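You operate a simulated robot arm through the tools that you are given. There is no shell and no other tool. Be economical: measure what you need, move in short steps, check, and stop when the job is done.

The job below is to be done with a simulated robot arm. You get a single attempt, and the scene is never put back.

TASK
Put things in order on the desk. At the end: the purple polish tin is on the blue coaster; the yellow ornament stands on top of the quince jar; the june block stands where the purple polish tin stood; the red bowl stands on top of the brown bowl; whatever was shut is shut again. Leave all else as you found it, and nothing knocked over.

It is judged by the outcome, as a careful person would: the job done as asked, and still so three seconds after it is handed in. It fails if anything else is knocked over, pushed out of place, dropped, spilled or broken.

THE ROBOT
A 5-joint arm with a two-finger parallel gripper, fixed in place. Base frame: the origin is at the foot of the arm, x ahead of it, y to its left, z up; the work surface is at about z = 0. Units: m, rad, N and s.
With the tool pointing down near the work surface it reaches from about 0.26 to 0.68 m from the base axis. Its first joint turns from -1.152 to 1.152 rad. The tool tilts only in the upright plane through the base axis and itself; it spins freely about its own axis. Payload 2.9 kg.
The tool frame sits at the grasp point between the pads (the TCP): z along the fingers, y along the line on which they close. The tips reach 0.03 m beyond it. The gripper opens to 0.11 m. The fingers are 0.02 m wide and 0.01 m thick; the gripper's body (0.048 by 0.112 m) begins 0.055 m behind the TCP.
Orientation is told as [roll, pitch, yaw] about the base's x, y, z axes, in that order, counted from this pose: with the fingers straight down and closing along the base's y, the tool's x points along the base's -x, its y along +y and its z along -z.

THE INTERFACE
- The arm moves only by the tool play_rows. Its arguments are lists of equal length, an entry for each row: "delta_pos": the shift along the tool's x, y, z in units of 400 mm (1.0 is 400 mm), a list of three; "rotation": the turn, a rotation vector about the tool's x, y, z in units of 180 degrees (1.0 is 180 degrees), a list of three; "hand": the finger opening in m, from 0 to 0.11. In form: {"delta_pos": [[x, y, z], ...], "rotation": [[rx, ry, rz], ...], "hand": [hand, ...]}. A call has 1 to 12 rows; each row is the pose to reach, as a shift and turn from the pose commanded when the call began, along the tool's axes at that moment. A call with a number of a shift or a turn outside -1 to 1 is refused whole. Rows are played at 5 a second. More than 0.05 m and 0.15 rad between two rows, or a gripper value outside its range, and nothing of the call is played. A pose out of reach is approached as far as the arm can. The call stops where the force on the tool passes 40 N (or 10 N more than at its start, if that is more) or the arm is blocked; 0.2 s more then pass. The fingers move at their own pace (about 0.108 m/s each) and stop on an object; they squeeze with about 45 N. The grip force told is the motor's: it shows also when the fingers shut on nothing. Time passes only in rows, and 0.2 s behind the last, so rows that repeat a pose let the fingers close. The reply holds the time, the measured pose of the TCP, the force on the tool along the base axes, the opening and the grip force, in the units named above and with some noise.
- Cameras (640 x 400 px; columns grow to the right, rows downward): "scene" is fixed at [0.0504, -0.4733, 0.5955]; the picture's right is [0.56, -0.83, 0.00], its down [-0.56, -0.38, -0.74] and it looks along [0.61, 0.41, -0.68] (base axes); focal length 299 px, centre (320, 200). "wrist" rides on the gripper at [0.072, 0.017, -0.103] in the tool frame; the picture's right is [-0.23, 0.97, 0.00], its down [-0.76, -0.18, -0.62] and it looks along [-0.61, -0.14, 0.78] (tool axes); focal length 222 px, centre (320, 200). There is no depth. A picture from a camera that has moved, and an enlarged one, comes with that camera's place and axes in the base frame and with its lens.
- grab_frame(camera): a new picture of that camera. It takes no simulated time.
- inspect(camera, box): a new picture of the part [left, top, right, bottom] of that camera's present view, enlarged. It takes no simulated time.
- finish_job(): hands the job in; it is judged then, once.

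Go step by step. Nothing tells you positions but the pictures and the camera data: compare them with the known pose of the tool, close in by small moves and look again before you grip or let go. The budget is 120 turns and 64 pictures, counting those below and the enlarged ones. Unless the task says otherwise, let go and move clear before handing in, and close with one line.

The tools are called after "Request:" as a command line: name --argument value ..., lists and objects as JSON in quotes. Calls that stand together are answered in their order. play_rows: Moves the arm, as the interface text tells. Its arguments: {"type":"object","properties":{"delta_pos":{"type":"array","items":{"type":"array","items":{"type":"number"}}},"rotation":{"type":"array","items":{"type":"array","items":{"type":"number"}}},"hand":{"type":"array","items":{"type":"number"}}},"required":["delta_pos","rotation","hand"]} The other tools are called the same way: grab_frame (camera) takes a picture; inspect (camera, box) takes an enlarged picture of a part of a camera's view; finish_job () hands the job in.

At the start:

```text
clock: 0.0
ee_pos: [0.3868, 0.0873, 0.3121]
orientation: [0.001, -0.001, -0.001]
force: [-0.4, 0.1, 0.4]
opening: 0.11
grip_force: 0.0
```

scene: 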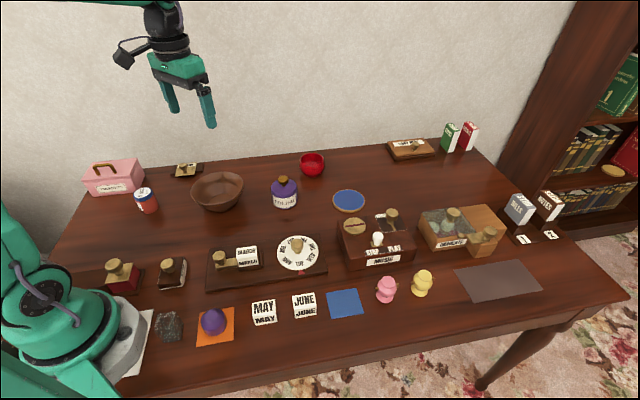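
wrist: 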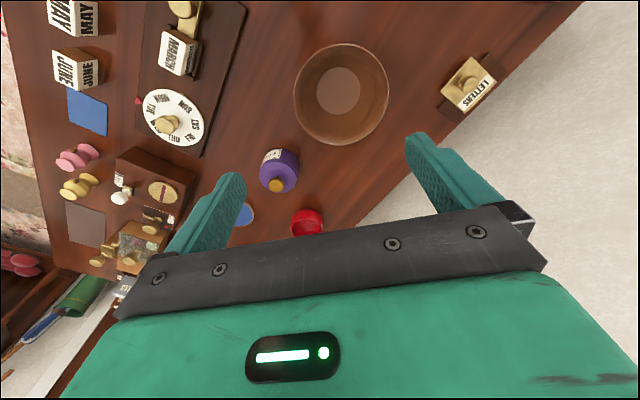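

I see a desk with many items; I'll look at enlarged parts to identify the tin, ornament, quince jar, blocks and bowls.

Request:
inspect --camera "scene" --box '[320, 180, 580, 342]'

Request:
inspect --camera "scene" --box '[80, 200, 340, 362]'

Request:
inspect --camera "scene" --box '[160, 110, 400, 260]'

```text
2.46 times, centred on (450, 261) of scene
camera zoom: at [0.0504, -0.4733, 0.5955], right [0.56, -0.83, 0.0], down [-0.56, -0.38, -0.74], along [0.61, 0.41, -0.68], focal length 736 px, centre (0, 50)
```

zoom: 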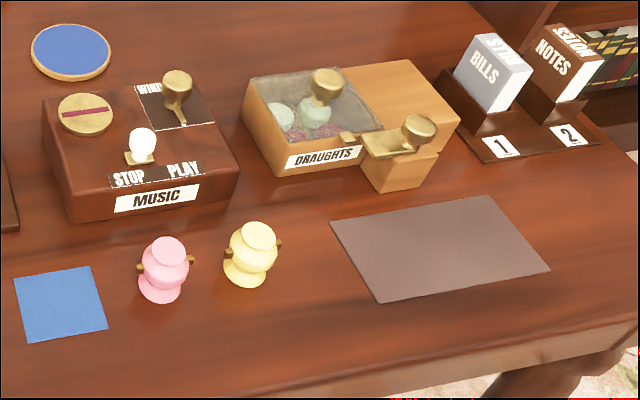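

```text
2.46 times, centred on (210, 281) of scene
camera zoom: at [0.0504, -0.4733, 0.5955], right [0.56, -0.83, 0.0], down [-0.56, -0.38, -0.74], along [0.61, 0.41, -0.68], focal length 736 px, centre (591, 1)
```

zoom: 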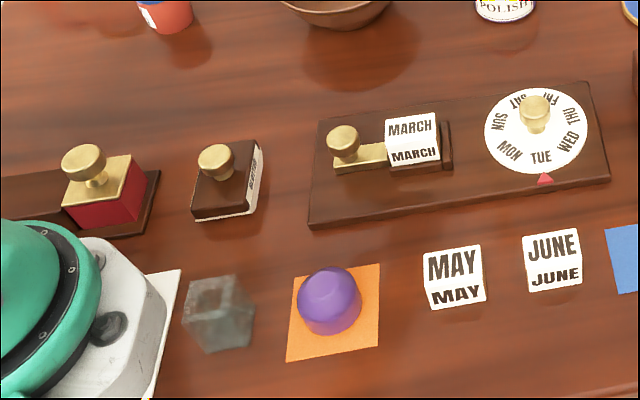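

```text
2.67 times, centred on (280, 185) of scene
camera zoom: at [0.0504, -0.4733, 0.5955], right [0.56, -0.83, 0.0], down [-0.56, -0.38, -0.74], along [0.61, 0.41, -0.68], focal length 797 px, centre (427, 240)
```

zoom: 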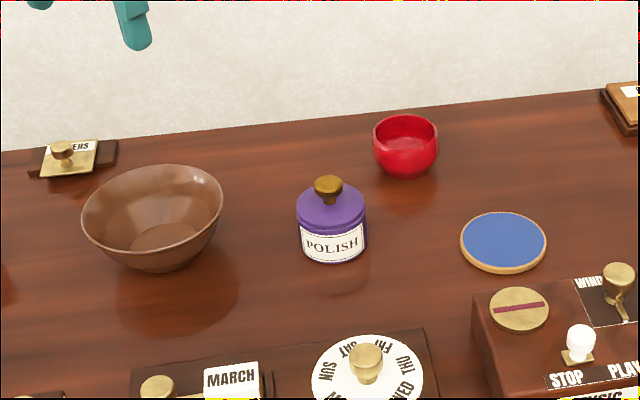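

The polish tin, coaster, bowls, June block and yellow ornament are found. The quince jar isn't yet, so I look at the left and back right.

Request:
inspect --camera "scene" --box '[70, 145, 230, 245]'

Request:
inspect --camera "scene" --box '[380, 110, 580, 235]'

Request:
inspect --camera "wrist" --box '[0, 120, 340, 330]'

```text
4.00 times, centred on (150, 195) of scene
camera zoom: at [0.0504, -0.4733, 0.5955], right [0.56, -0.83, 0.0], down [-0.56, -0.38, -0.74], along [0.61, 0.41, -0.68], focal length 1195 px, centre (1000, 220)
```

zoom: 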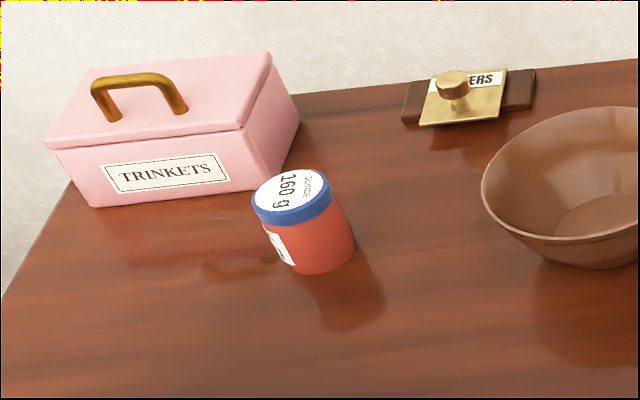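

```text
3.20 times, centred on (480, 172) of scene
camera zoom: at [0.0504, -0.4733, 0.5955], right [0.56, -0.83, 0.0], down [-0.56, -0.38, -0.74], along [0.61, 0.41, -0.68], focal length 956 px, centre (-192, 288)
```

zoom: 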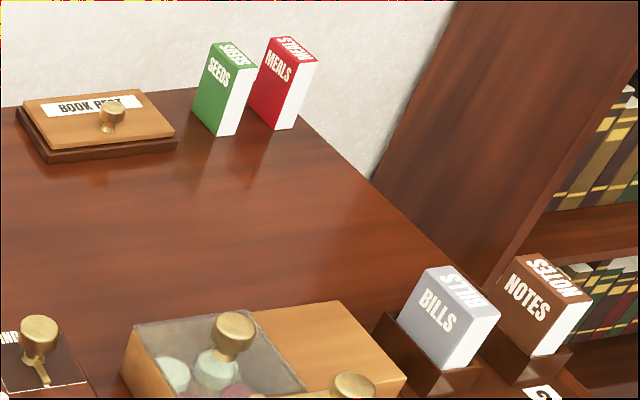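

```text
1.88 times, centred on (170, 225) of wrist
camera zoom: at [0.3133, 0.1027, 0.416], right [0.23, 0.97, 0.0], down [0.76, -0.18, 0.62], along [0.61, -0.14, -0.78], focal length 418 px, centre (602, 153)
```

zoom: 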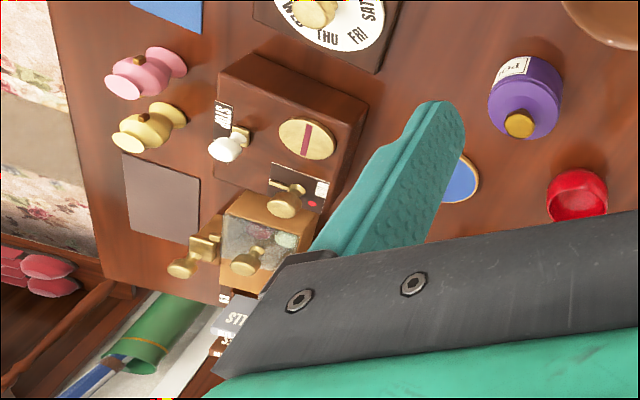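

The quince jar is the small jar with the blue lid beside the pink box, so nothing needs opening. From the scene picture I place the items at:
- tin (0.521, -0.035)
- coaster (0.625, -0.187)
- red bowl (0.676, -0.022)
- brown bowl (0.42, 0.13)
- jar (0.286, 0.266)
- ornament (0.46, -0.46)
- June block (0.284, -0.278)

I go above the tin first.

Request:
play_rows --delta_pos '[[-0.067, -0.061, 0.056], [-0.134, -0.122, 0.112], [-0.201, -0.183, 0.168], [-0.268, -0.244, 0.224], [-0.335, -0.305, 0.28], [-0.335, -0.305, 0.28]]' --rotation '[[0, 0, 0], [0, 0, 0], [0, 0, 0], [0, 0, 0], [0, 0, 0], [0, 0, 0]]' --hand '[0.11, 0.11, 0.11, 0.11, 0.11, 0.11]'

Request:
grab_frame --camera "wrist"

Request:
grab_frame --camera "scene"

```text
clock: 1.4
ee_pos: [0.5204, -0.0357, 0.1982]
orientation: [0.0, 0.0, -0.001]
force: [-0.4, -0.5, 0.6]
opening: 0.1098
grip_force: 0.1
```

```text
55 pictures are left
camera wrist: at [0.4473, -0.0196, 0.3038], right [0.23, 0.97, 0.0], down [0.76, -0.18, 0.62], along [0.61, -0.14, -0.78], focal length 222 px, centre (320, 200)
```

wrist: 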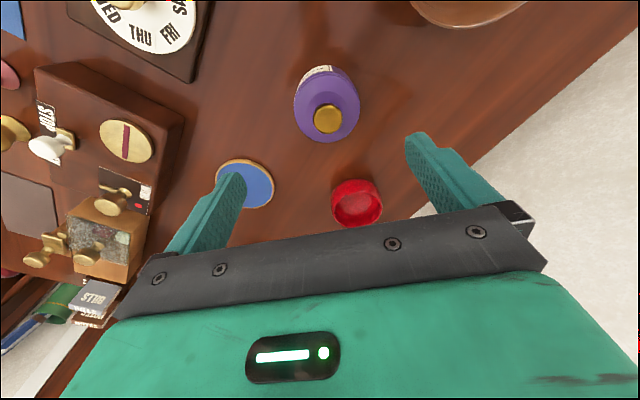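

```text
54 pictures are left
```

scene: 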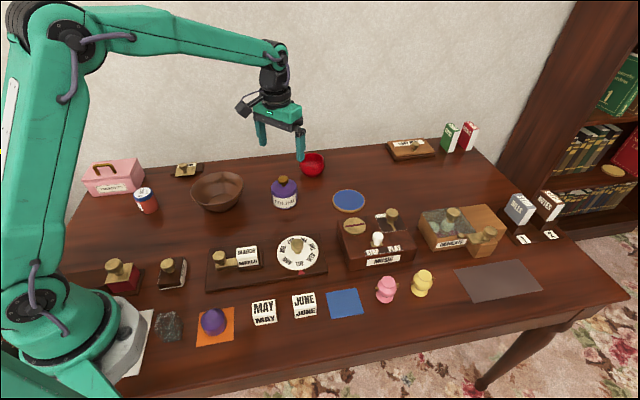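

The wrist view puts the tin at about (0.517, -0.030). I descend partway and check again.

Request:
play_rows --delta_pos '[[0.004, 0.012, 0.1], [0.008, 0.013, 0.22], [0.008, 0.013, 0.22]]' --rotation '[[0, 0, 0], [0, 0, 0], [0, 0, 0]]' --hand '[0.11, 0.11, 0.11]'

Request:
grab_frame --camera "wrist"

Request:
inspect --camera "scene" --box '[220, 120, 380, 220]'

```text
clock: 2.2
ee_pos: [0.5158, -0.0305, 0.1111]
orientation: [-0.001, 0.0, 0.001]
force: [-0.7, -0.2, -0.1]
opening: 0.1102
grip_force: 0.1
```

```text
53 pictures are left
camera wrist: at [0.443, -0.0148, 0.2153], right [0.23, 0.97, 0.0], down [0.76, -0.18, 0.62], along [0.61, -0.14, -0.78], focal length 222 px, centre (320, 200)
```

wrist: 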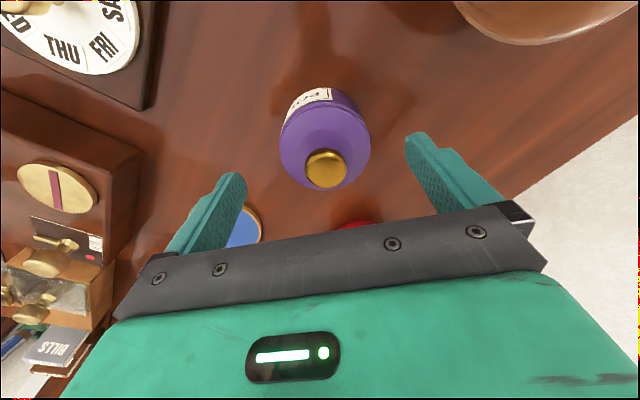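

```text
4.00 times, centred on (300, 170) of scene
camera zoom: at [0.0504, -0.4733, 0.5955], right [0.56, -0.83, 0.0], down [-0.56, -0.38, -0.74], along [0.61, 0.41, -0.68], focal length 1195 px, centre (400, 320)
```

zoom: 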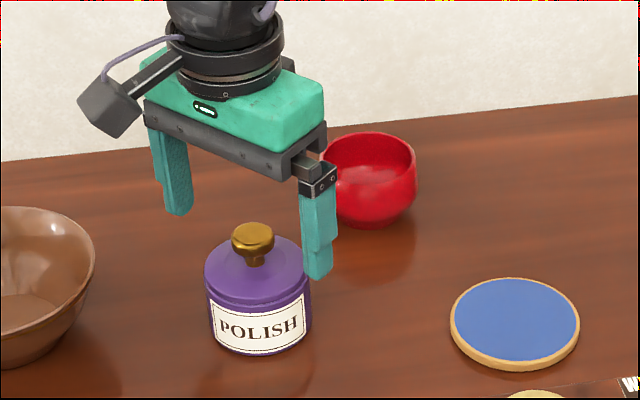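

The tin is centred at about (0.517, -0.029), with its knob top near z = 0.095. I lower to z = 0.052 and close on it.

Request:
play_rows --delta_pos '[[-0.003, 0.004, 0.075], [-0.003, 0.004, 0.1475], [-0.003, 0.004, 0.1475], [-0.003, 0.004, 0.1475], [-0.003, 0.004, 0.1475], [-0.003, 0.004, 0.1475]]' --rotation '[[0, 0, 0], [0, 0, 0], [0, 0, 0], [0, 0, 0], [0, 0, 0], [0, 0, 0]]' --hand '[0.11, 0.11, 0.11, 0.06, 0.06, 0.06]'

Request:
inspect --camera "scene" --box '[220, 120, 380, 220]'

```text
clock: 3.6
ee_pos: [0.5178, -0.0281, 0.052]
orientation: [0.0, 0.0, -0.001]
force: [-0.1, -1.0, 0.0]
opening: 0.0726
grip_force: 44.7
```

```text
4.00 times, centred on (300, 170) of scene
camera zoom: at [0.0504, -0.4733, 0.5954], right [0.56, -0.83, 0.0], down [-0.56, -0.38, -0.74], along [0.61, 0.41, -0.68], focal length 1195 px, centre (400, 320)
```

zoom: 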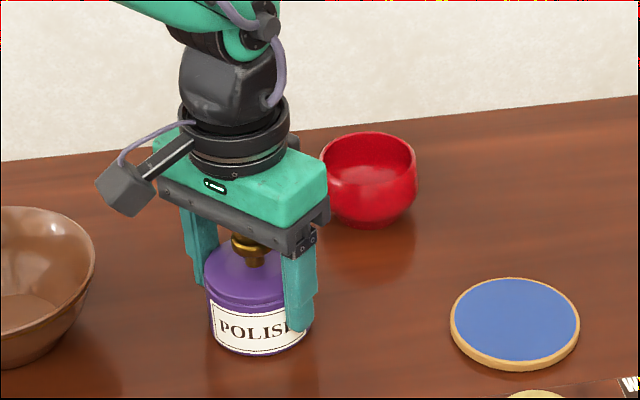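

The tin is gripped. I lift it and carry it over the coaster at about (0.620, -0.185).

Request:
play_rows --delta_pos '[[0, 0, -0.1], [0, 0, -0.15], [-0.064, -0.098, -0.15], [-0.128, -0.196, -0.15], [-0.192, -0.294, -0.15], [-0.255, -0.3925, -0.15], [-0.255, -0.3925, -0.15]]' --rotation '[[0, 0, 0], [0, 0, 0], [0, 0, 0], [0, 0, 0], [0, 0, 0], [0, 0, 0], [0, 0, 0]]' --hand '[0.06, 0.06, 0.06, 0.06, 0.06, 0.06, 0.06]'

Request:
grab_frame --camera "wrist"

Request:
inspect --camera "scene" --box '[270, 120, 430, 220]'

```text
clock: 5.2
ee_pos: [0.6198, -0.1859, 0.1131]
orientation: [-0.001, 0.0, -0.001]
force: [-0.2, 0.7, -3.6]
opening: 0.0731
grip_force: 44.6
```

```text
50 pictures are left
camera wrist: at [0.5466, -0.17, 0.2169], right [0.23, 0.97, 0.0], down [0.76, -0.18, 0.62], along [0.61, -0.14, -0.78], focal length 222 px, centre (320, 200)
```

wrist: 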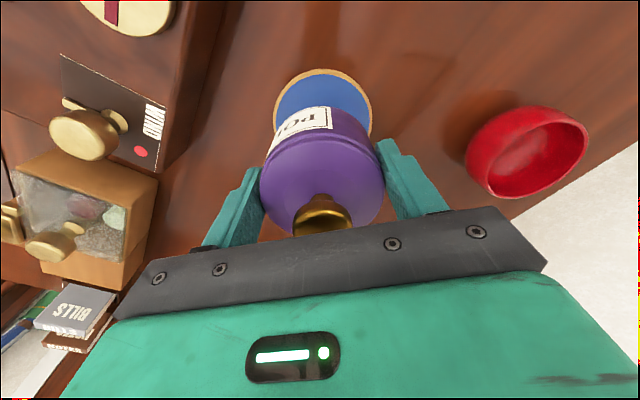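

```text
4.00 times, centred on (350, 170) of scene
camera zoom: at [0.0504, -0.4733, 0.5954], right [0.56, -0.83, 0.0], down [-0.56, -0.38, -0.74], along [0.61, 0.41, -0.68], focal length 1195 px, centre (200, 320)
```

zoom: 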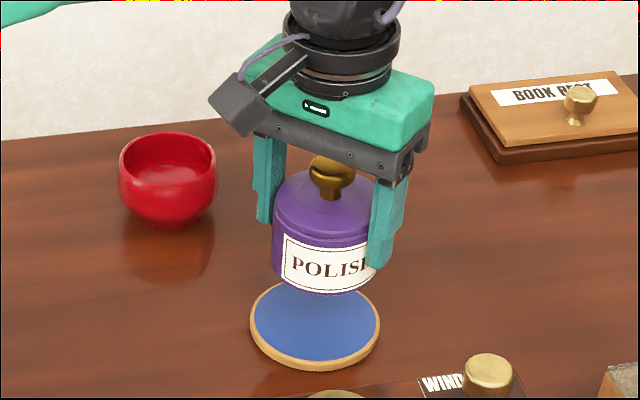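

The tin lines up with the coaster within a few millimetres. I lower it gently.

Request:
play_rows --delta_pos '[[0.003, 0.004, 0.06], [0.003, 0.004, 0.11], [0.003, 0.004, 0.125], [0.003, 0.004, 0.125]]' --rotation '[[0, 0, 0], [0, 0, 0], [0, 0, 0], [0, 0, 0]]' --hand '[0.06, 0.06, 0.06, 0.06]'

Request:
inspect --camera "scene" --box '[300, 145, 400, 215]'

```text
clock: 6.2
ee_pos: [0.6185, -0.1828, 0.0625]
orientation: [0.0, 0.0, -0.001]
force: [-0.3, -0.7, -2.0]
opening: 0.0727
grip_force: 44.7
```

```text
5.71 times, centred on (350, 180) of scene
camera zoom: at [0.0504, -0.4733, 0.5954], right [0.56, -0.83, 0.0], down [-0.56, -0.38, -0.74], along [0.61, 0.41, -0.68], focal length 1708 px, centre (149, 314)
```

zoom: 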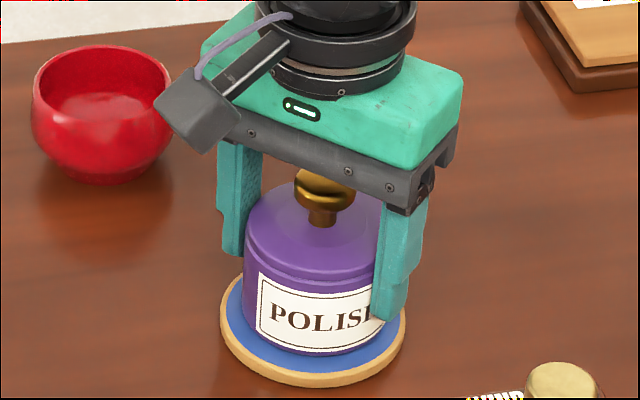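

It sits well centred and is barely above the coaster. I step down a little more.

Request:
play_rows --delta_pos '[[0, 0, 0.004], [0, 0, 0.006], [0, 0, 0.006]]' --rotation '[[0, 0, 0], [0, 0, 0], [0, 0, 0]]' --hand '[0.06, 0.06, 0.06]'

```text
clock: 7.0
ee_pos: [0.6193, -0.183, 0.061]
orientation: [0.001, -0.003, -0.001]
force: [-0.7, 1.7, 2.5]
opening: 0.0726
grip_force: 44.8
```

Contact is felt, so I release, rise clear and check.

Request:
play_rows --delta_pos '[[0, 0, 0], [0, 0, 0], [0, 0, -0.1], [0, 0, -0.2], [0.1, 0.0, -0.3], [0.1, 0.1, -0.35], [0.1, 0.2, -0.35], [0.1, 0.3, -0.35], [0.05, 0.4, -0.3]]' --rotation '[[0, 0, 0], [0, 0, 0], [0, 0, 0], [0, 0, 0], [0, 0, 0], [0, 0, 0], [0, 0, 0], [0, 0, 0], [0, 0, 0]]' --hand '[0.11, 0.11, 0.11, 0.11, 0.11, 0.11, 0.11, 0.11, 0.11]'

Request:
grab_frame --camera "wrist"

Request:
inspect --camera "scene" --box '[270, 120, 430, 220]'

```text
refused: row 5 steps farther than a row can; nothing moved
```

```text
47 pictures are left
camera wrist: at [0.5463, -0.1679, 0.165], right [0.23, 0.97, 0.0], down [0.76, -0.18, 0.62], along [0.61, -0.14, -0.78], focal length 222 px, centre (320, 200)
```

wrist: 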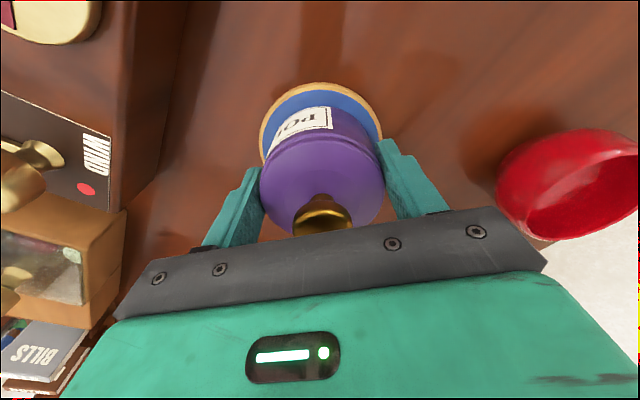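

```text
4.00 times, centred on (350, 170) of scene
camera zoom: at [0.0504, -0.4733, 0.5955], right [0.56, -0.83, 0.0], down [-0.56, -0.38, -0.74], along [0.61, 0.41, -0.68], focal length 1195 px, centre (200, 320)
```

zoom: 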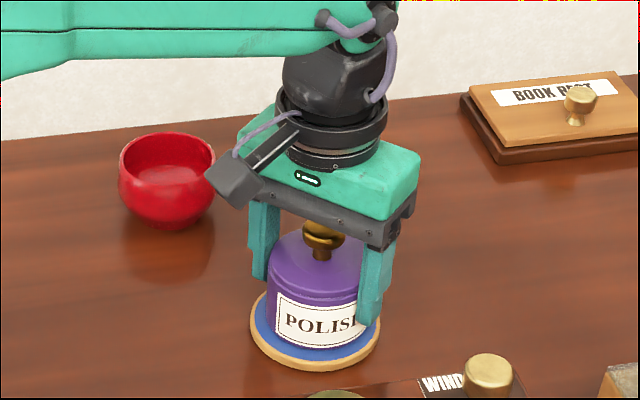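

One step was too long, so I resend with shorter steps.

Request:
play_rows --delta_pos '[[0, 0, 0], [0, 0, 0], [0, 0, -0.1], [0, 0, -0.2], [0.03, 0.0, -0.3], [0.06, 0.1, -0.35], [0.06, 0.2, -0.35], [0.03, 0.3, -0.35], [0.0, 0.4, -0.33], [0.0, 0.4, -0.33]]' --rotation '[[0, 0, 0], [0, 0, 0], [0, 0, 0], [0, 0, 0], [0, 0, 0], [0, 0, 0], [0, 0, 0], [0, 0, 0], [0, 0, 0], [0, 0, 0]]' --hand '[0.11, 0.11, 0.11, 0.11, 0.11, 0.11, 0.11, 0.11, 0.11, 0.11]'

Request:
grab_frame --camera "wrist"

Request:
inspect --camera "scene" --box '[270, 120, 430, 220]'

```text
clock: 9.2
ee_pos: [0.6203, -0.0227, 0.1913]
orientation: [0.002, 0.0, 0.0]
force: [-0.5, -0.2, 0.3]
opening: 0.1101
grip_force: 0.2
```

```text
45 pictures are left
camera wrist: at [0.547, -0.0069, 0.2958], right [0.23, 0.97, 0.0], down [0.76, -0.18, 0.62], along [0.61, -0.14, -0.78], focal length 222 px, centre (320, 200)
```

wrist: 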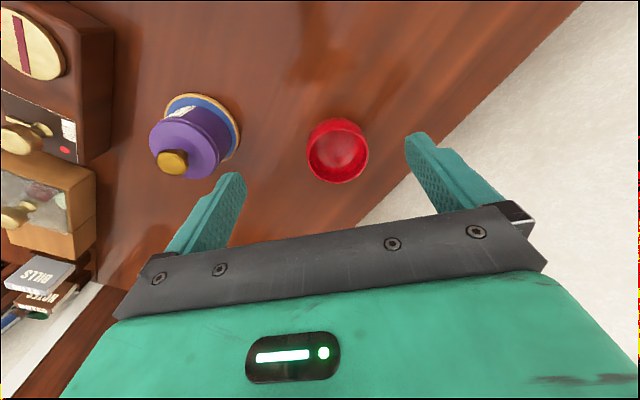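

```text
4.00 times, centred on (350, 170) of scene
camera zoom: at [0.0504, -0.4733, 0.5955], right [0.56, -0.83, 0.0], down [-0.56, -0.38, -0.74], along [0.61, 0.41, -0.68], focal length 1195 px, centre (200, 320)
```

zoom: 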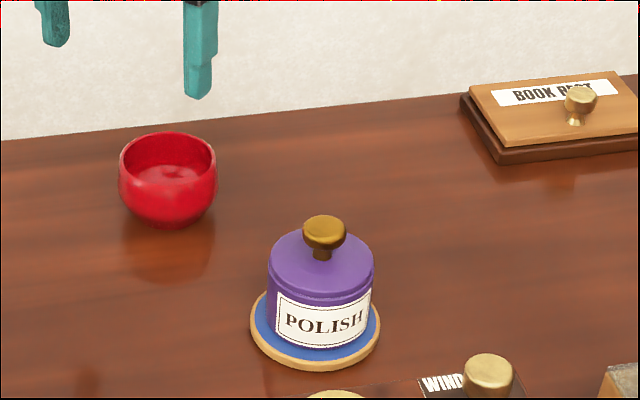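

The tin is good on the coaster. The red bowl is at about (0.672, -0.016), roughly 0.055 tall and 0.077 wide, so I move over it and partly down.

Request:
play_rows --delta_pos '[[-0.07, 0.015, 0.0], [-0.13, 0.015, 0.07], [-0.13, 0.015, 0.18], [-0.13, 0.015, 0.18]]' --rotation '[[0, 0, 0], [0, 0, 0], [0, 0, 0], [0, 0, 0]]' --hand '[0.11, 0.11, 0.11, 0.11]'

Request:
grab_frame --camera "wrist"

Request:
inspect --camera "scene" --box '[250, 110, 370, 185]'

```text
clock: 10.2
ee_pos: [0.6715, -0.0183, 0.1191]
orientation: [-0.001, -0.001, -0.001]
force: [0.1, -0.1, -0.1]
opening: 0.1101
grip_force: 0.1
out of reach, approached as far as the arm can: row 2
```

```text
43 pictures are left
camera wrist: at [0.5986, -0.0021, 0.2235], right [0.23, 0.97, 0.0], down [0.76, -0.18, 0.62], along [0.61, -0.14, -0.78], focal length 222 px, centre (320, 200)
```

wrist: 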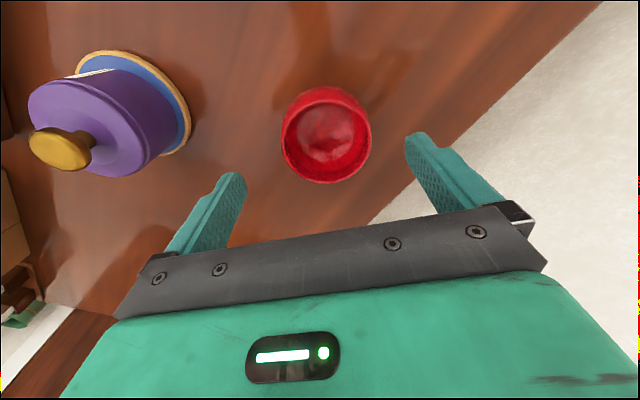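

```text
5.33 times, centred on (310, 148) of scene
camera zoom: at [0.0504, -0.4733, 0.5955], right [0.56, -0.83, 0.0], down [-0.56, -0.38, -0.74], along [0.61, 0.41, -0.68], focal length 1594 px, centre (373, 480)
```

zoom: 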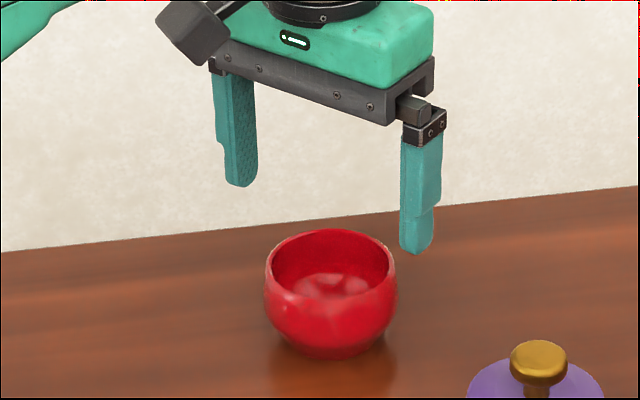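

The bowl centre is about (0.670, -0.013). I shift slightly, lower to z = 0.062 and close.

Request:
play_rows --delta_pos '[[0, 0.0125, 0.03], [0, 0.0125, 0.09], [0, 0.0125, 0.14], [0, 0.0125, 0.14], [0, 0.0125, 0.14], [0, 0.0125, 0.14]]' --rotation '[[0, 0, 0], [0, 0, 0], [0, 0, 0], [0, 0, 0], [0, 0, 0], [0, 0, 0]]' --hand '[0.11, 0.11, 0.11, 0.065, 0.065, 0.065]'

Request:
inspect --camera "scene" --box '[250, 110, 370, 185]'

```text
clock: 11.6
ee_pos: [0.6719, -0.0138, 0.0632]
orientation: [0.002, 0.0, -0.001]
force: [-0.6, -1.7, 0.6]
opening: 0.0779
grip_force: 45.6
```

```text
5.33 times, centred on (310, 148) of scene
camera zoom: at [0.0504, -0.4733, 0.5954], right [0.56, -0.83, 0.0], down [-0.56, -0.38, -0.74], along [0.61, 0.41, -0.68], focal length 1594 px, centre (373, 480)
```

zoom: 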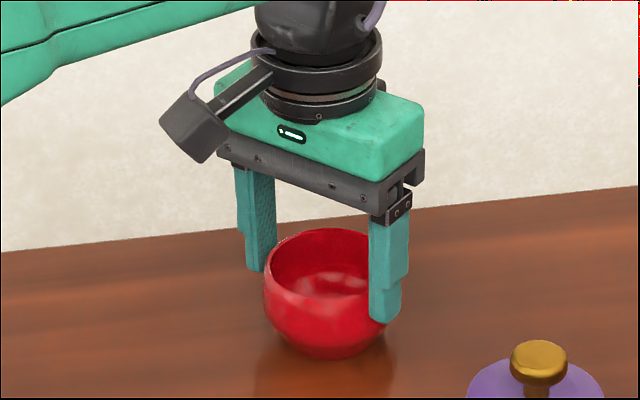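

The red bowl is held. I lift it and carry it to near the brown bowl.

Request:
play_rows --delta_pos '[[0, 0, -0.08], [0.04, 0, -0.16], [0.12, 0.04, -0.22], [0.2, 0.09, -0.28], [0.29, 0.14, -0.32], [0.38, 0.19, -0.34], [0.47, 0.24, -0.34], [0.56, 0.29, -0.34], [0.655, 0.33, -0.34], [0.655, 0.33, -0.34]]' --rotation '[[0, 0, 0], [0, 0, 0], [0, 0, 0], [0, 0, 0], [0, 0, 0], [0, 0, 0], [0, 0, 0], [0, 0, 0], [0, 0, 0], [0, 0, 0]]' --hand '[0.065, 0.065, 0.065, 0.065, 0.065, 0.065, 0.065, 0.065, 0.065, 0.065]'

Request:
grab_frame --camera "wrist"

Request:
inspect --camera "scene" --box '[140, 100, 300, 225]'

```text
clock: 13.8
ee_pos: [0.4086, 0.1204, 0.2013]
orientation: [0.0, 0.001, -0.001]
force: [-0.6, 0.6, -1.9]
opening: 0.0778
grip_force: 45.1
```

```text
40 pictures are left
camera wrist: at [0.3351, 0.1357, 0.3052], right [0.23, 0.97, 0.0], down [0.76, -0.18, 0.62], along [0.61, -0.14, -0.78], focal length 222 px, centre (320, 200)
```

wrist: 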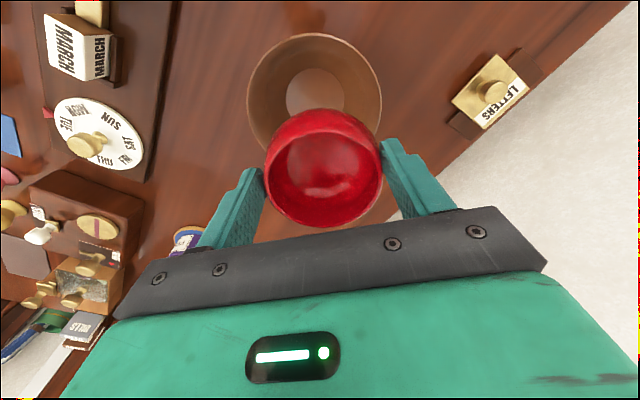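

```text
3.20 times, centred on (220, 162) of scene
camera zoom: at [0.0504, -0.4733, 0.5955], right [0.56, -0.83, 0.0], down [-0.56, -0.38, -0.74], along [0.61, 0.41, -0.68], focal length 956 px, centre (640, 320)
```

zoom: 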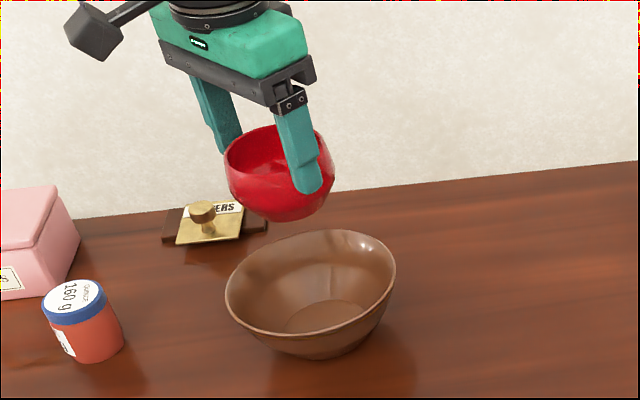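

The brown bowl is partly hidden by the held bowl. I raise and shift forward to see it whole.

Request:
play_rows --delta_pos '[[-0.05, 0, -0.1], [-0.1, 0, -0.2], [-0.1, 0, -0.2]]' --rotation '[[0, 0, 0], [0, 0, 0], [0, 0, 0]]' --hand '[0.065, 0.065, 0.065]'

Request:
inspect --camera "wrist" --box '[220, 0, 420, 125]'

Request:
inspect --camera "scene" --box '[180, 160, 260, 220]'

```text
clock: 14.6
ee_pos: [0.4491, 0.1206, 0.2807]
orientation: [0.0, -0.001, 0.0]
force: [1.0, 0.9, -2.6]
opening: 0.0781
grip_force: 44.5
```

```text
3.20 times, centred on (320, 62) of wrist
camera zoom: at [0.3759, 0.1363, 0.3856], right [0.23, 0.97, 0.0], down [0.76, -0.18, 0.62], along [0.61, -0.14, -0.78], focal length 711 px, centre (320, 640)
```

zoom: 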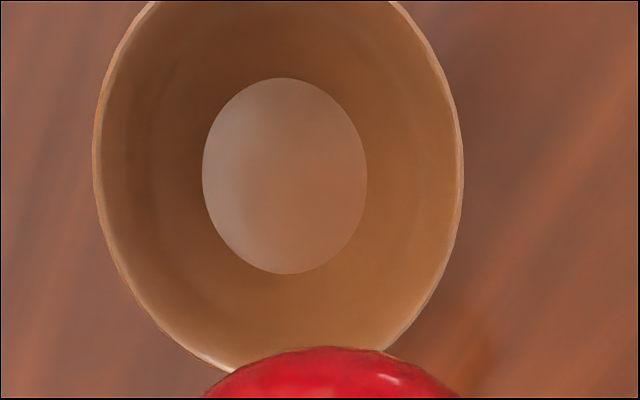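

```text
6.67 times, centred on (220, 190) of scene
camera zoom: at [0.0504, -0.4733, 0.5955], right [0.56, -0.83, 0.0], down [-0.56, -0.38, -0.74], along [0.61, 0.41, -0.68], focal length 1992 px, centre (987, 267)
```

zoom: 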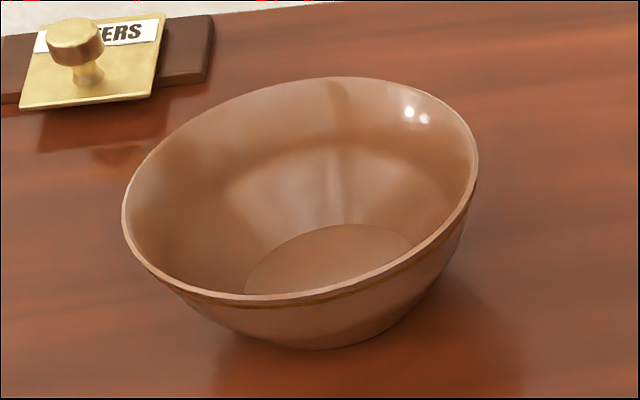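

The brown bowl's centre is about (0.4065, 0.114), and its floor disc of about 0.074 fits the red bowl's base. I move over it and lower to just above the floor.

Request:
play_rows --delta_pos '[[0.06, -0.0165, 0.08], [0.1065, -0.0165, 0.16], [0.1065, -0.0165, 0.26], [0.1065, -0.0165, 0.36], [0.1065, -0.0165, 0.43], [0.1065, -0.0165, 0.48], [0.1065, -0.0165, 0.48]]' --rotation '[[0, 0, 0], [0, 0, 0], [0, 0, 0], [0, 0, 0], [0, 0, 0], [0, 0, 0], [0, 0, 0]]' --hand '[0.065, 0.065, 0.065, 0.065, 0.065, 0.065, 0.065]'

Request:
inspect --camera "scene" --box '[170, 140, 270, 220]'

Request:
inspect --camera "wrist" --box '[170, 30, 490, 250]'

```text
clock: 15.8
ee_pos: [0.4083, 0.1147, 0.1238]
orientation: [0.004, -0.01, 0.001]
force: [0.5, -0.2, -0.4]
opening: 0.0786
grip_force: 45.2
stopped in row 5: the force on the tool passed its limit (the readings are from after the stop); the commanded pose is now the measured one
```

```text
5.00 times, centred on (220, 180) of scene
camera zoom: at [0.0504, -0.4733, 0.5955], right [0.56, -0.83, 0.0], down [-0.56, -0.38, -0.74], along [0.61, 0.41, -0.68], focal length 1494 px, centre (820, 300)
```

zoom: 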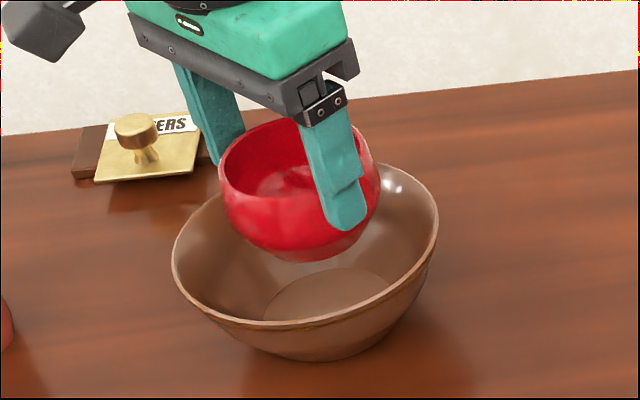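

```text
1.82 times, centred on (330, 140) of wrist
camera zoom: at [0.3344, 0.1292, 0.2269], right [0.23, 0.97, 0.01], down [0.75, -0.18, 0.63], along [0.62, -0.14, -0.78], focal length 404 px, centre (302, 309)
```

zoom: 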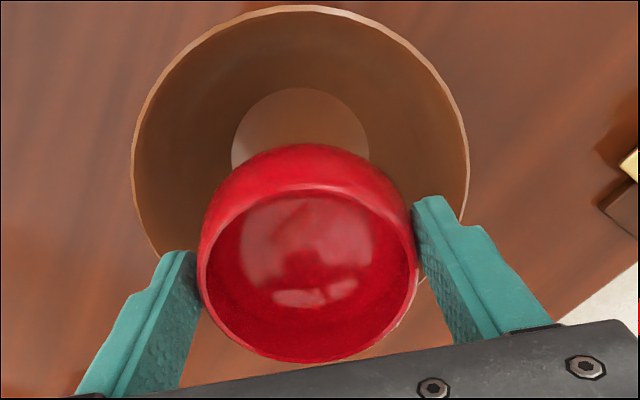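

It stopped early, with the red bowl's base at about the brown bowl's rim height, though nothing visibly touches. I raise a little and lower again slowly to feel what is there.

Request:
play_rows --delta_pos '[[0, 0, -0.02], [0, 0, -0.03], [0, 0, -0.03]]' --rotation '[[0, 0, 0], [0, 0, 0], [0, 0, 0]]' --hand '[0.065, 0.065, 0.065]'

Request:
grab_frame --camera "scene"

```text
clock: 16.6
ee_pos: [0.4087, 0.1148, 0.1342]
orientation: [0.003, -0.01, 0.0]
force: [-0.3, -0.1, -1.1]
opening: 0.0785
grip_force: 44.5
```

```text
34 pictures are left
```

scene: 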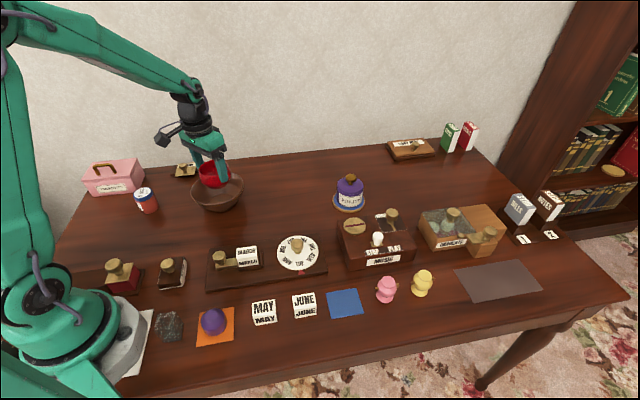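

Nothing was displaced. I correct the tiny tilt and lower in 4 mm steps.

Request:
play_rows --delta_pos '[[0, 0, 0], [0.002, 0, 0.01], [0.002, 0, 0.02], [0.002, 0, 0.03], [0.002, 0, 0.04], [0.002, 0, 0.05], [0.002, 0, 0.06], [0.002, 0, 0.06]]' --rotation '[[0.001, 0.0032, 0], [0.001, 0.0032, 0], [0.001, 0.0032, 0], [0.001, 0.0032, 0], [0.001, 0.0032, 0], [0.001, 0.0032, 0], [0.001, 0.0032, 0], [0.001, 0.0032, 0]]' --hand '[0.065, 0.065, 0.065, 0.065, 0.065, 0.065, 0.065, 0.065]'

Request:
inspect --camera "scene" --box '[170, 140, 270, 220]'

```text
clock: 18.0
ee_pos: [0.4096, 0.1147, 0.1211]
orientation: [0.003, -0.011, 0.0]
force: [-1.8, 0.5, 3.3]
opening: 0.0786
grip_force: 45.1
stopped in row 6: the force on the tool passed its limit (the readings are from after the stop); the commanded pose is now the measured one
```

```text
5.00 times, centred on (220, 180) of scene
camera zoom: at [0.0504, -0.4733, 0.5954], right [0.56, -0.83, 0.0], down [-0.56, -0.38, -0.74], along [0.61, 0.41, -0.68], focal length 1494 px, centre (820, 300)
```

zoom: 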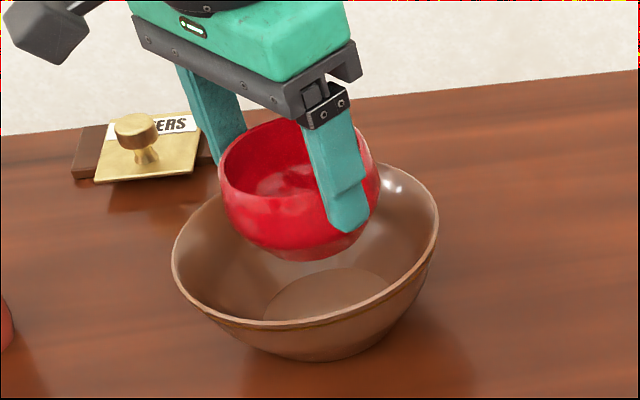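

Contact is repeatable at the brown bowl's rim height, so in this simulation the brown bowl acts as solid to its rim. The red bowl already rests there, so I open gently and look.

Request:
play_rows --delta_pos '[[0, 0, 0], [0, 0, 0], [0, 0, 0]]' --rotation '[[0, 0, 0], [0, 0, 0], [0, 0, 0]]' --hand '[0.08, 0.084, 0.088]'

Request:
inspect --camera "scene" --box '[170, 140, 270, 220]'

```text
clock: 18.8
ee_pos: [0.4095, 0.1143, 0.1217]
orientation: [0.004, -0.012, 0.002]
force: [0.2, 0.6, -0.3]
opening: 0.088
grip_force: 0.0
```

```text
5.00 times, centred on (220, 180) of scene
camera zoom: at [0.0504, -0.4733, 0.5955], right [0.56, -0.83, 0.0], down [-0.56, -0.38, -0.74], along [0.61, 0.41, -0.68], focal length 1494 px, centre (820, 300)
```

zoom: 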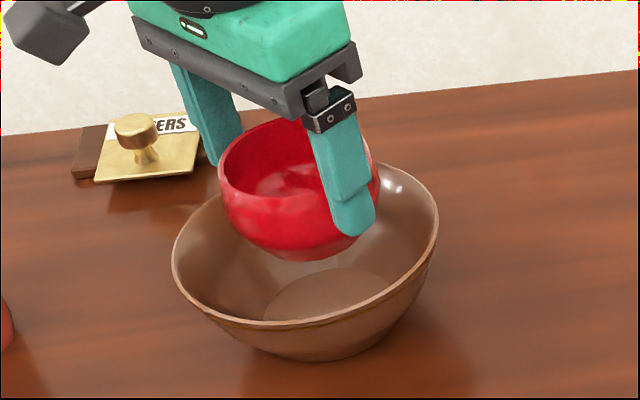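

The red bowl stays put on top. I rise and go over the June block.

Request:
play_rows --delta_pos '[[0, 0, -0.1], [0, 0, -0.2], [0.03, -0.11, -0.2], [0.06, -0.22, -0.2], [0.09, -0.33, -0.2], [0.12, -0.44, -0.2], [0.16, -0.55, -0.18], [0.19, -0.66, -0.16], [0.22, -0.77, -0.14], [0.25, -0.88, -0.12], [0.275, -0.96, -0.1], [0.275, -0.96, -0.1]]' --rotation '[[0, 0, 0], [0.001, 0.0035, 0], [0.001, 0.0035, 0], [0.001, 0.0035, 0], [0.001, 0.0035, 0], [0.001, 0.0035, 0], [0.001, 0.0035, 0], [0.001, 0.0035, 0], [0.001, 0.0035, 0], [0.001, 0.0035, 0], [0.001, 0.0035, 0], [0.001, 0.0035, 0]]' --hand '[0.1, 0.11, 0.11, 0.11, 0.11, 0.11, 0.11, 0.11, 0.11, 0.11, 0.11, 0.11]'

Request:
grab_frame --camera "wrist"

Request:
grab_frame --camera "scene"

```text
clock: 21.4
ee_pos: [0.3002, -0.2693, 0.1598]
orientation: [0.001, 0.0, 0.001]
force: [-0.2, -0.1, 0.6]
opening: 0.1104
grip_force: 0.2
```

```text
31 pictures are left
camera wrist: at [0.2271, -0.2536, 0.2635], right [0.23, 0.97, 0.0], down [0.76, -0.18, 0.62], along [0.61, -0.14, -0.78], focal length 222 px, centre (320, 200)
```

wrist: 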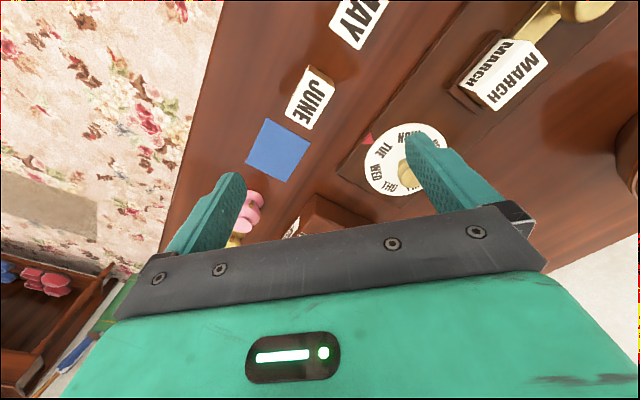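

```text
30 pictures are left
```

scene: 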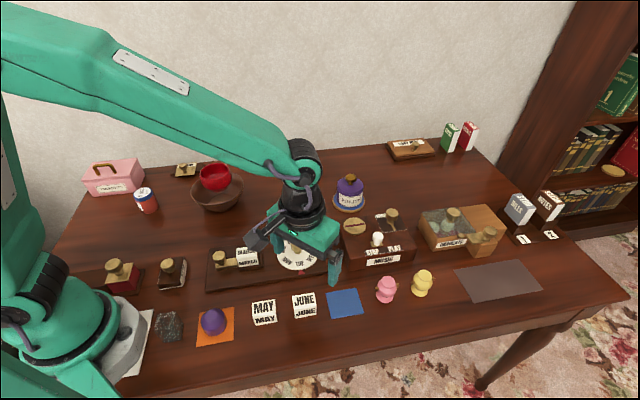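

The June block sits rotated roughly 40° to the base axes. I zoom in to measure that angle.

Request:
inspect --camera "wrist" --box '[264, 45, 360, 145]'

Request:
inspect --camera "scene" --box '[272, 280, 336, 330]'

```text
4.00 times, centred on (312, 95) of wrist
camera zoom: at [0.2271, -0.2536, 0.2635], right [0.23, 0.97, 0.0], down [0.76, -0.18, 0.62], along [0.61, -0.14, -0.78], focal length 888 px, centre (352, 620)
```

zoom: 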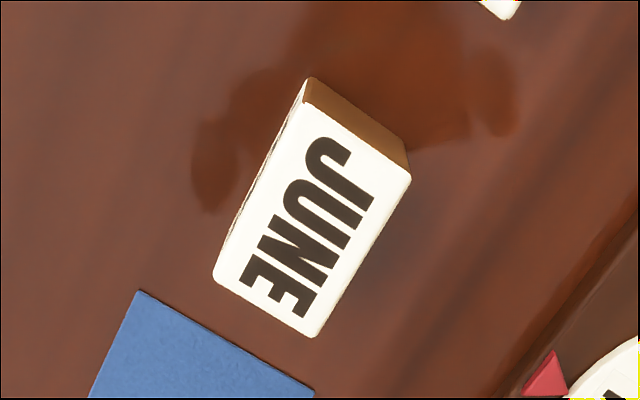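

```text
8.00 times, centred on (304, 305) of scene
camera zoom: at [0.0504, -0.4733, 0.5955], right [0.56, -0.83, 0.0], down [-0.56, -0.38, -0.74], along [0.61, 0.41, -0.68], focal length 2391 px, centre (448, -640)
```

zoom: 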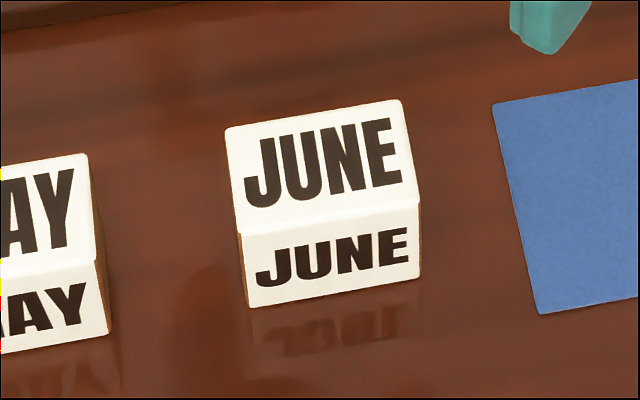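

The block's top is about 0.046 × 0.030 m, centred at (0.285, -0.277) and turned about 44°. I align the gripper to its short sides and descend partway.

Request:
play_rows --delta_pos '[[0.01, -0.005, 0.0], [0.02, -0.01, 0.0], [0.03, -0.015, 0.03], [0.038, -0.02, 0.06], [0.038, -0.02, 0.1], [0.038, -0.02, 0.15], [0.038, -0.02, 0.175], [0.038, -0.02, 0.175]]' --rotation '[[0, 0, 0.0408], [0, 0, 0.0816], [0, 0, 0.1224], [0, 0, 0.1632], [0, 0, 0.204], [0, 0, 0.2444], [0, 0, 0.2444], [0, 0, 0.2444]]' --hand '[0.11, 0.11, 0.1, 0.09, 0.08, 0.075, 0.075, 0.075]'

Request:
grab_frame --camera "wrist"

Request:
inspect --camera "scene" --box '[240, 250, 368, 330]'

```text
clock: 23.2
ee_pos: [0.2838, -0.2792, 0.089]
orientation: [0.0, 0.002, -0.765]
force: [0.2, 1.2, -0.6]
opening: 0.0751
grip_force: 0.0
```

```text
27 pictures are left
camera wrist: at [0.2439, -0.217, 0.1926], right [0.84, 0.54, 0.0], down [0.43, -0.66, 0.62], along [0.34, -0.52, -0.78], focal length 222 px, centre (320, 200)
```

wrist: 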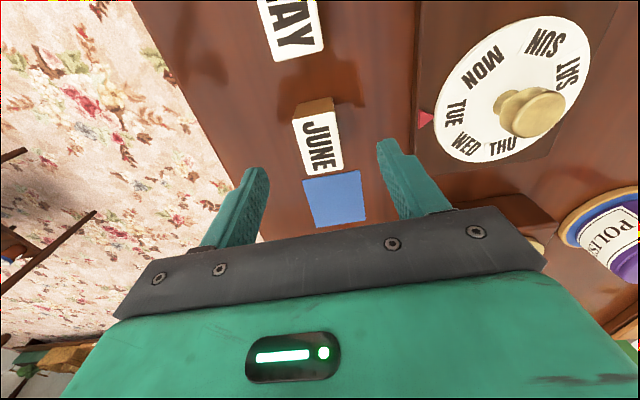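

```text
5.00 times, centred on (304, 290) of scene
camera zoom: at [0.0504, -0.4733, 0.5955], right [0.56, -0.83, 0.0], down [-0.56, -0.38, -0.74], along [0.61, 0.41, -0.68], focal length 1494 px, centre (400, -250)
```

zoom: 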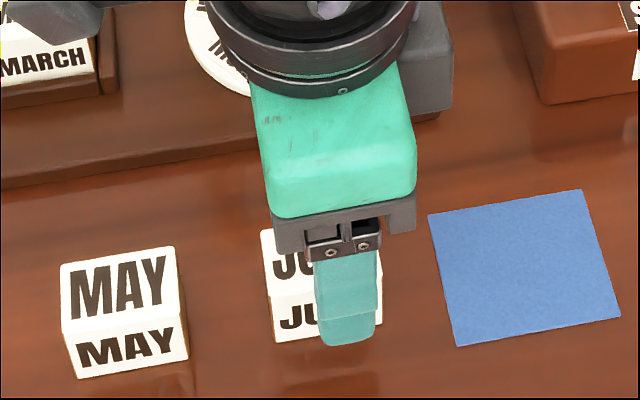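

The block is centred between the fingers. I trim the yaw slightly, lower and close.

Request:
play_rows --delta_pos '[[0, 0, 0.07], [0, 0, 0.1325], [0, 0, 0.1325], [0, 0, 0.1325], [0, 0, 0.1325], [0, 0, 0.1325]]' --rotation '[[0, 0, 0.012], [0, 0, 0.012], [0, 0, 0.012], [0, 0, 0.012], [0, 0, 0.012], [0, 0, 0.012]]' --hand '[0.075, 0.075, 0.05, 0.02, 0.02, 0.02]'

Request:
inspect --camera "scene" --box '[240, 250, 368, 330]'

```text
clock: 24.6
ee_pos: [0.2862, -0.2773, 0.0344]
orientation: [-0.001, 0.0, -0.805]
force: [-0.5, 0.4, 0.7]
opening: 0.0288
grip_force: 45.1
```

```text
5.00 times, centred on (304, 290) of scene
camera zoom: at [0.0504, -0.4733, 0.5955], right [0.56, -0.83, 0.0], down [-0.56, -0.38, -0.74], along [0.61, 0.41, -0.68], focal length 1494 px, centre (400, -250)
```

zoom: 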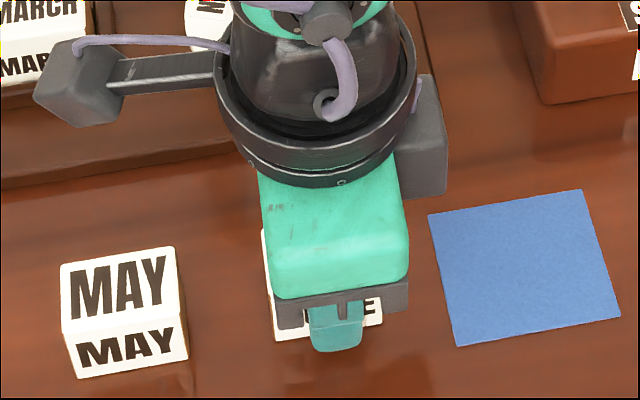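

The June block is gripped. I lift it and carry it, same heading, to where the tin stood at (0.517, -0.029).

Request:
play_rows --delta_pos '[[0, 0, -0.1], [0, 0, -0.2], [0, 0.03, -0.3], [0.006, 0.13, -0.32], [0.012, 0.25, -0.32], [0.02, 0.37, -0.32], [0.028, 0.49, -0.32], [0.034, 0.61, -0.32], [0.04, 0.73, -0.32], [0.047, 0.846, -0.3], [0.047, 0.846, -0.2], [0.047, 0.846, -0.2]]' --rotation '[[0, 0, 0], [0, 0, 0], [0, 0, 0], [0, 0, 0], [0, 0, 0], [0, 0, 0], [0, 0, 0], [0, 0, 0], [0, 0, 0], [0, 0, 0], [0, 0, 0], [0, 0, 0]]' --hand '[0.02, 0.02, 0.02, 0.02, 0.02, 0.02, 0.02, 0.02, 0.02, 0.02, 0.02, 0.02]'

Request:
grab_frame --camera "scene"

```text
clock: 27.2
ee_pos: [0.5165, -0.0297, 0.1149]
orientation: [0.0, 0.0, -0.805]
force: [0.1, 0.1, 0.2]
opening: 0.0288
grip_force: 45.0
```

```text
24 pictures are left
```

scene: 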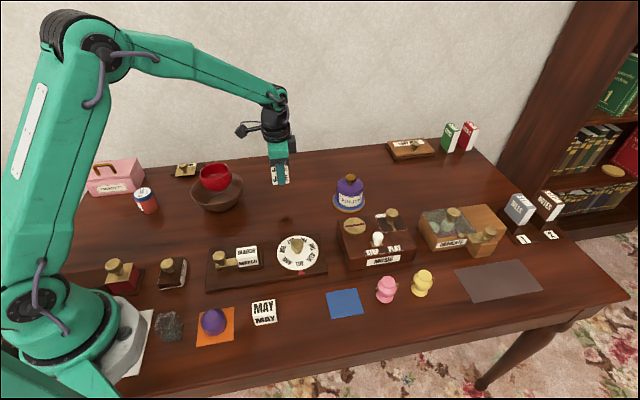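

It is in place above the spot, so I lower to just about the surface.

Request:
play_rows --delta_pos '[[0, 0, 0.08], [0, 0, 0.15], [0, 0, 0.195], [0, 0, 0.2], [0, 0, 0.2]]' --rotation '[[0, 0, 0], [0, 0, 0], [0, 0, 0], [0, 0, 0], [0, 0, 0]]' --hand '[0.02, 0.02, 0.02, 0.02, 0.02]'

```text
clock: 28.4
ee_pos: [0.5154, -0.0309, 0.0344]
orientation: [0.0, -0.001, -0.805]
force: [0.4, 0.2, -0.9]
opening: 0.0288
grip_force: 44.6
```

It's down. I release and rise clear, then check the block.

Request:
play_rows --delta_pos '[[0, 0, 0.001], [0, 0, 0.001], [0, 0, 0.001], [0, 0, -0.1], [0, 0, -0.2], [0, 0, -0.3], [0, 0, -0.4], [-0.07, -0.09, -0.42], [-0.14, -0.18, -0.42]]' --rotation '[[0, 0, 0], [0, 0, 0], [0, 0, 0], [0, 0, 0], [0, 0, 0], [0, 0, 0], [0, 0, 0], [0, 0, 0], [0, 0, 0]]' --hand '[0.03, 0.05, 0.06, 0.06, 0.06, 0.07, 0.09, 0.11, 0.11]'

Request:
inspect --camera "scene" --box '[170, 120, 378, 250]'

```text
clock: 30.4
ee_pos: [0.5016, -0.1196, 0.202]
orientation: [0.0, 0.0, -0.803]
force: [-0.8, -0.1, 0.0]
opening: 0.1102
grip_force: 0.1
```

```text
3.08 times, centred on (274, 185) of scene
camera zoom: at [0.0504, -0.4733, 0.5955], right [0.56, -0.83, 0.0], down [-0.56, -0.38, -0.74], along [0.61, 0.41, -0.68], focal length 920 px, centre (462, 246)
```

zoom: 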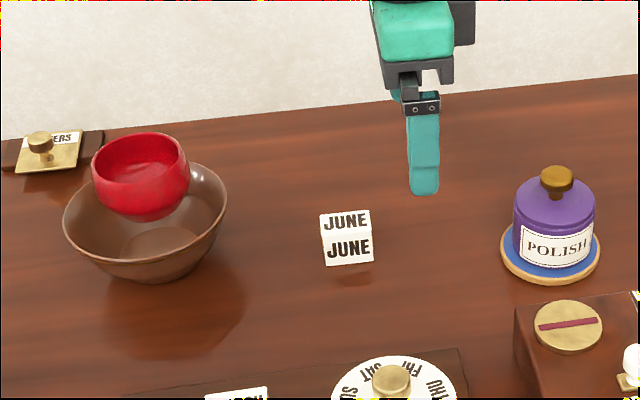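

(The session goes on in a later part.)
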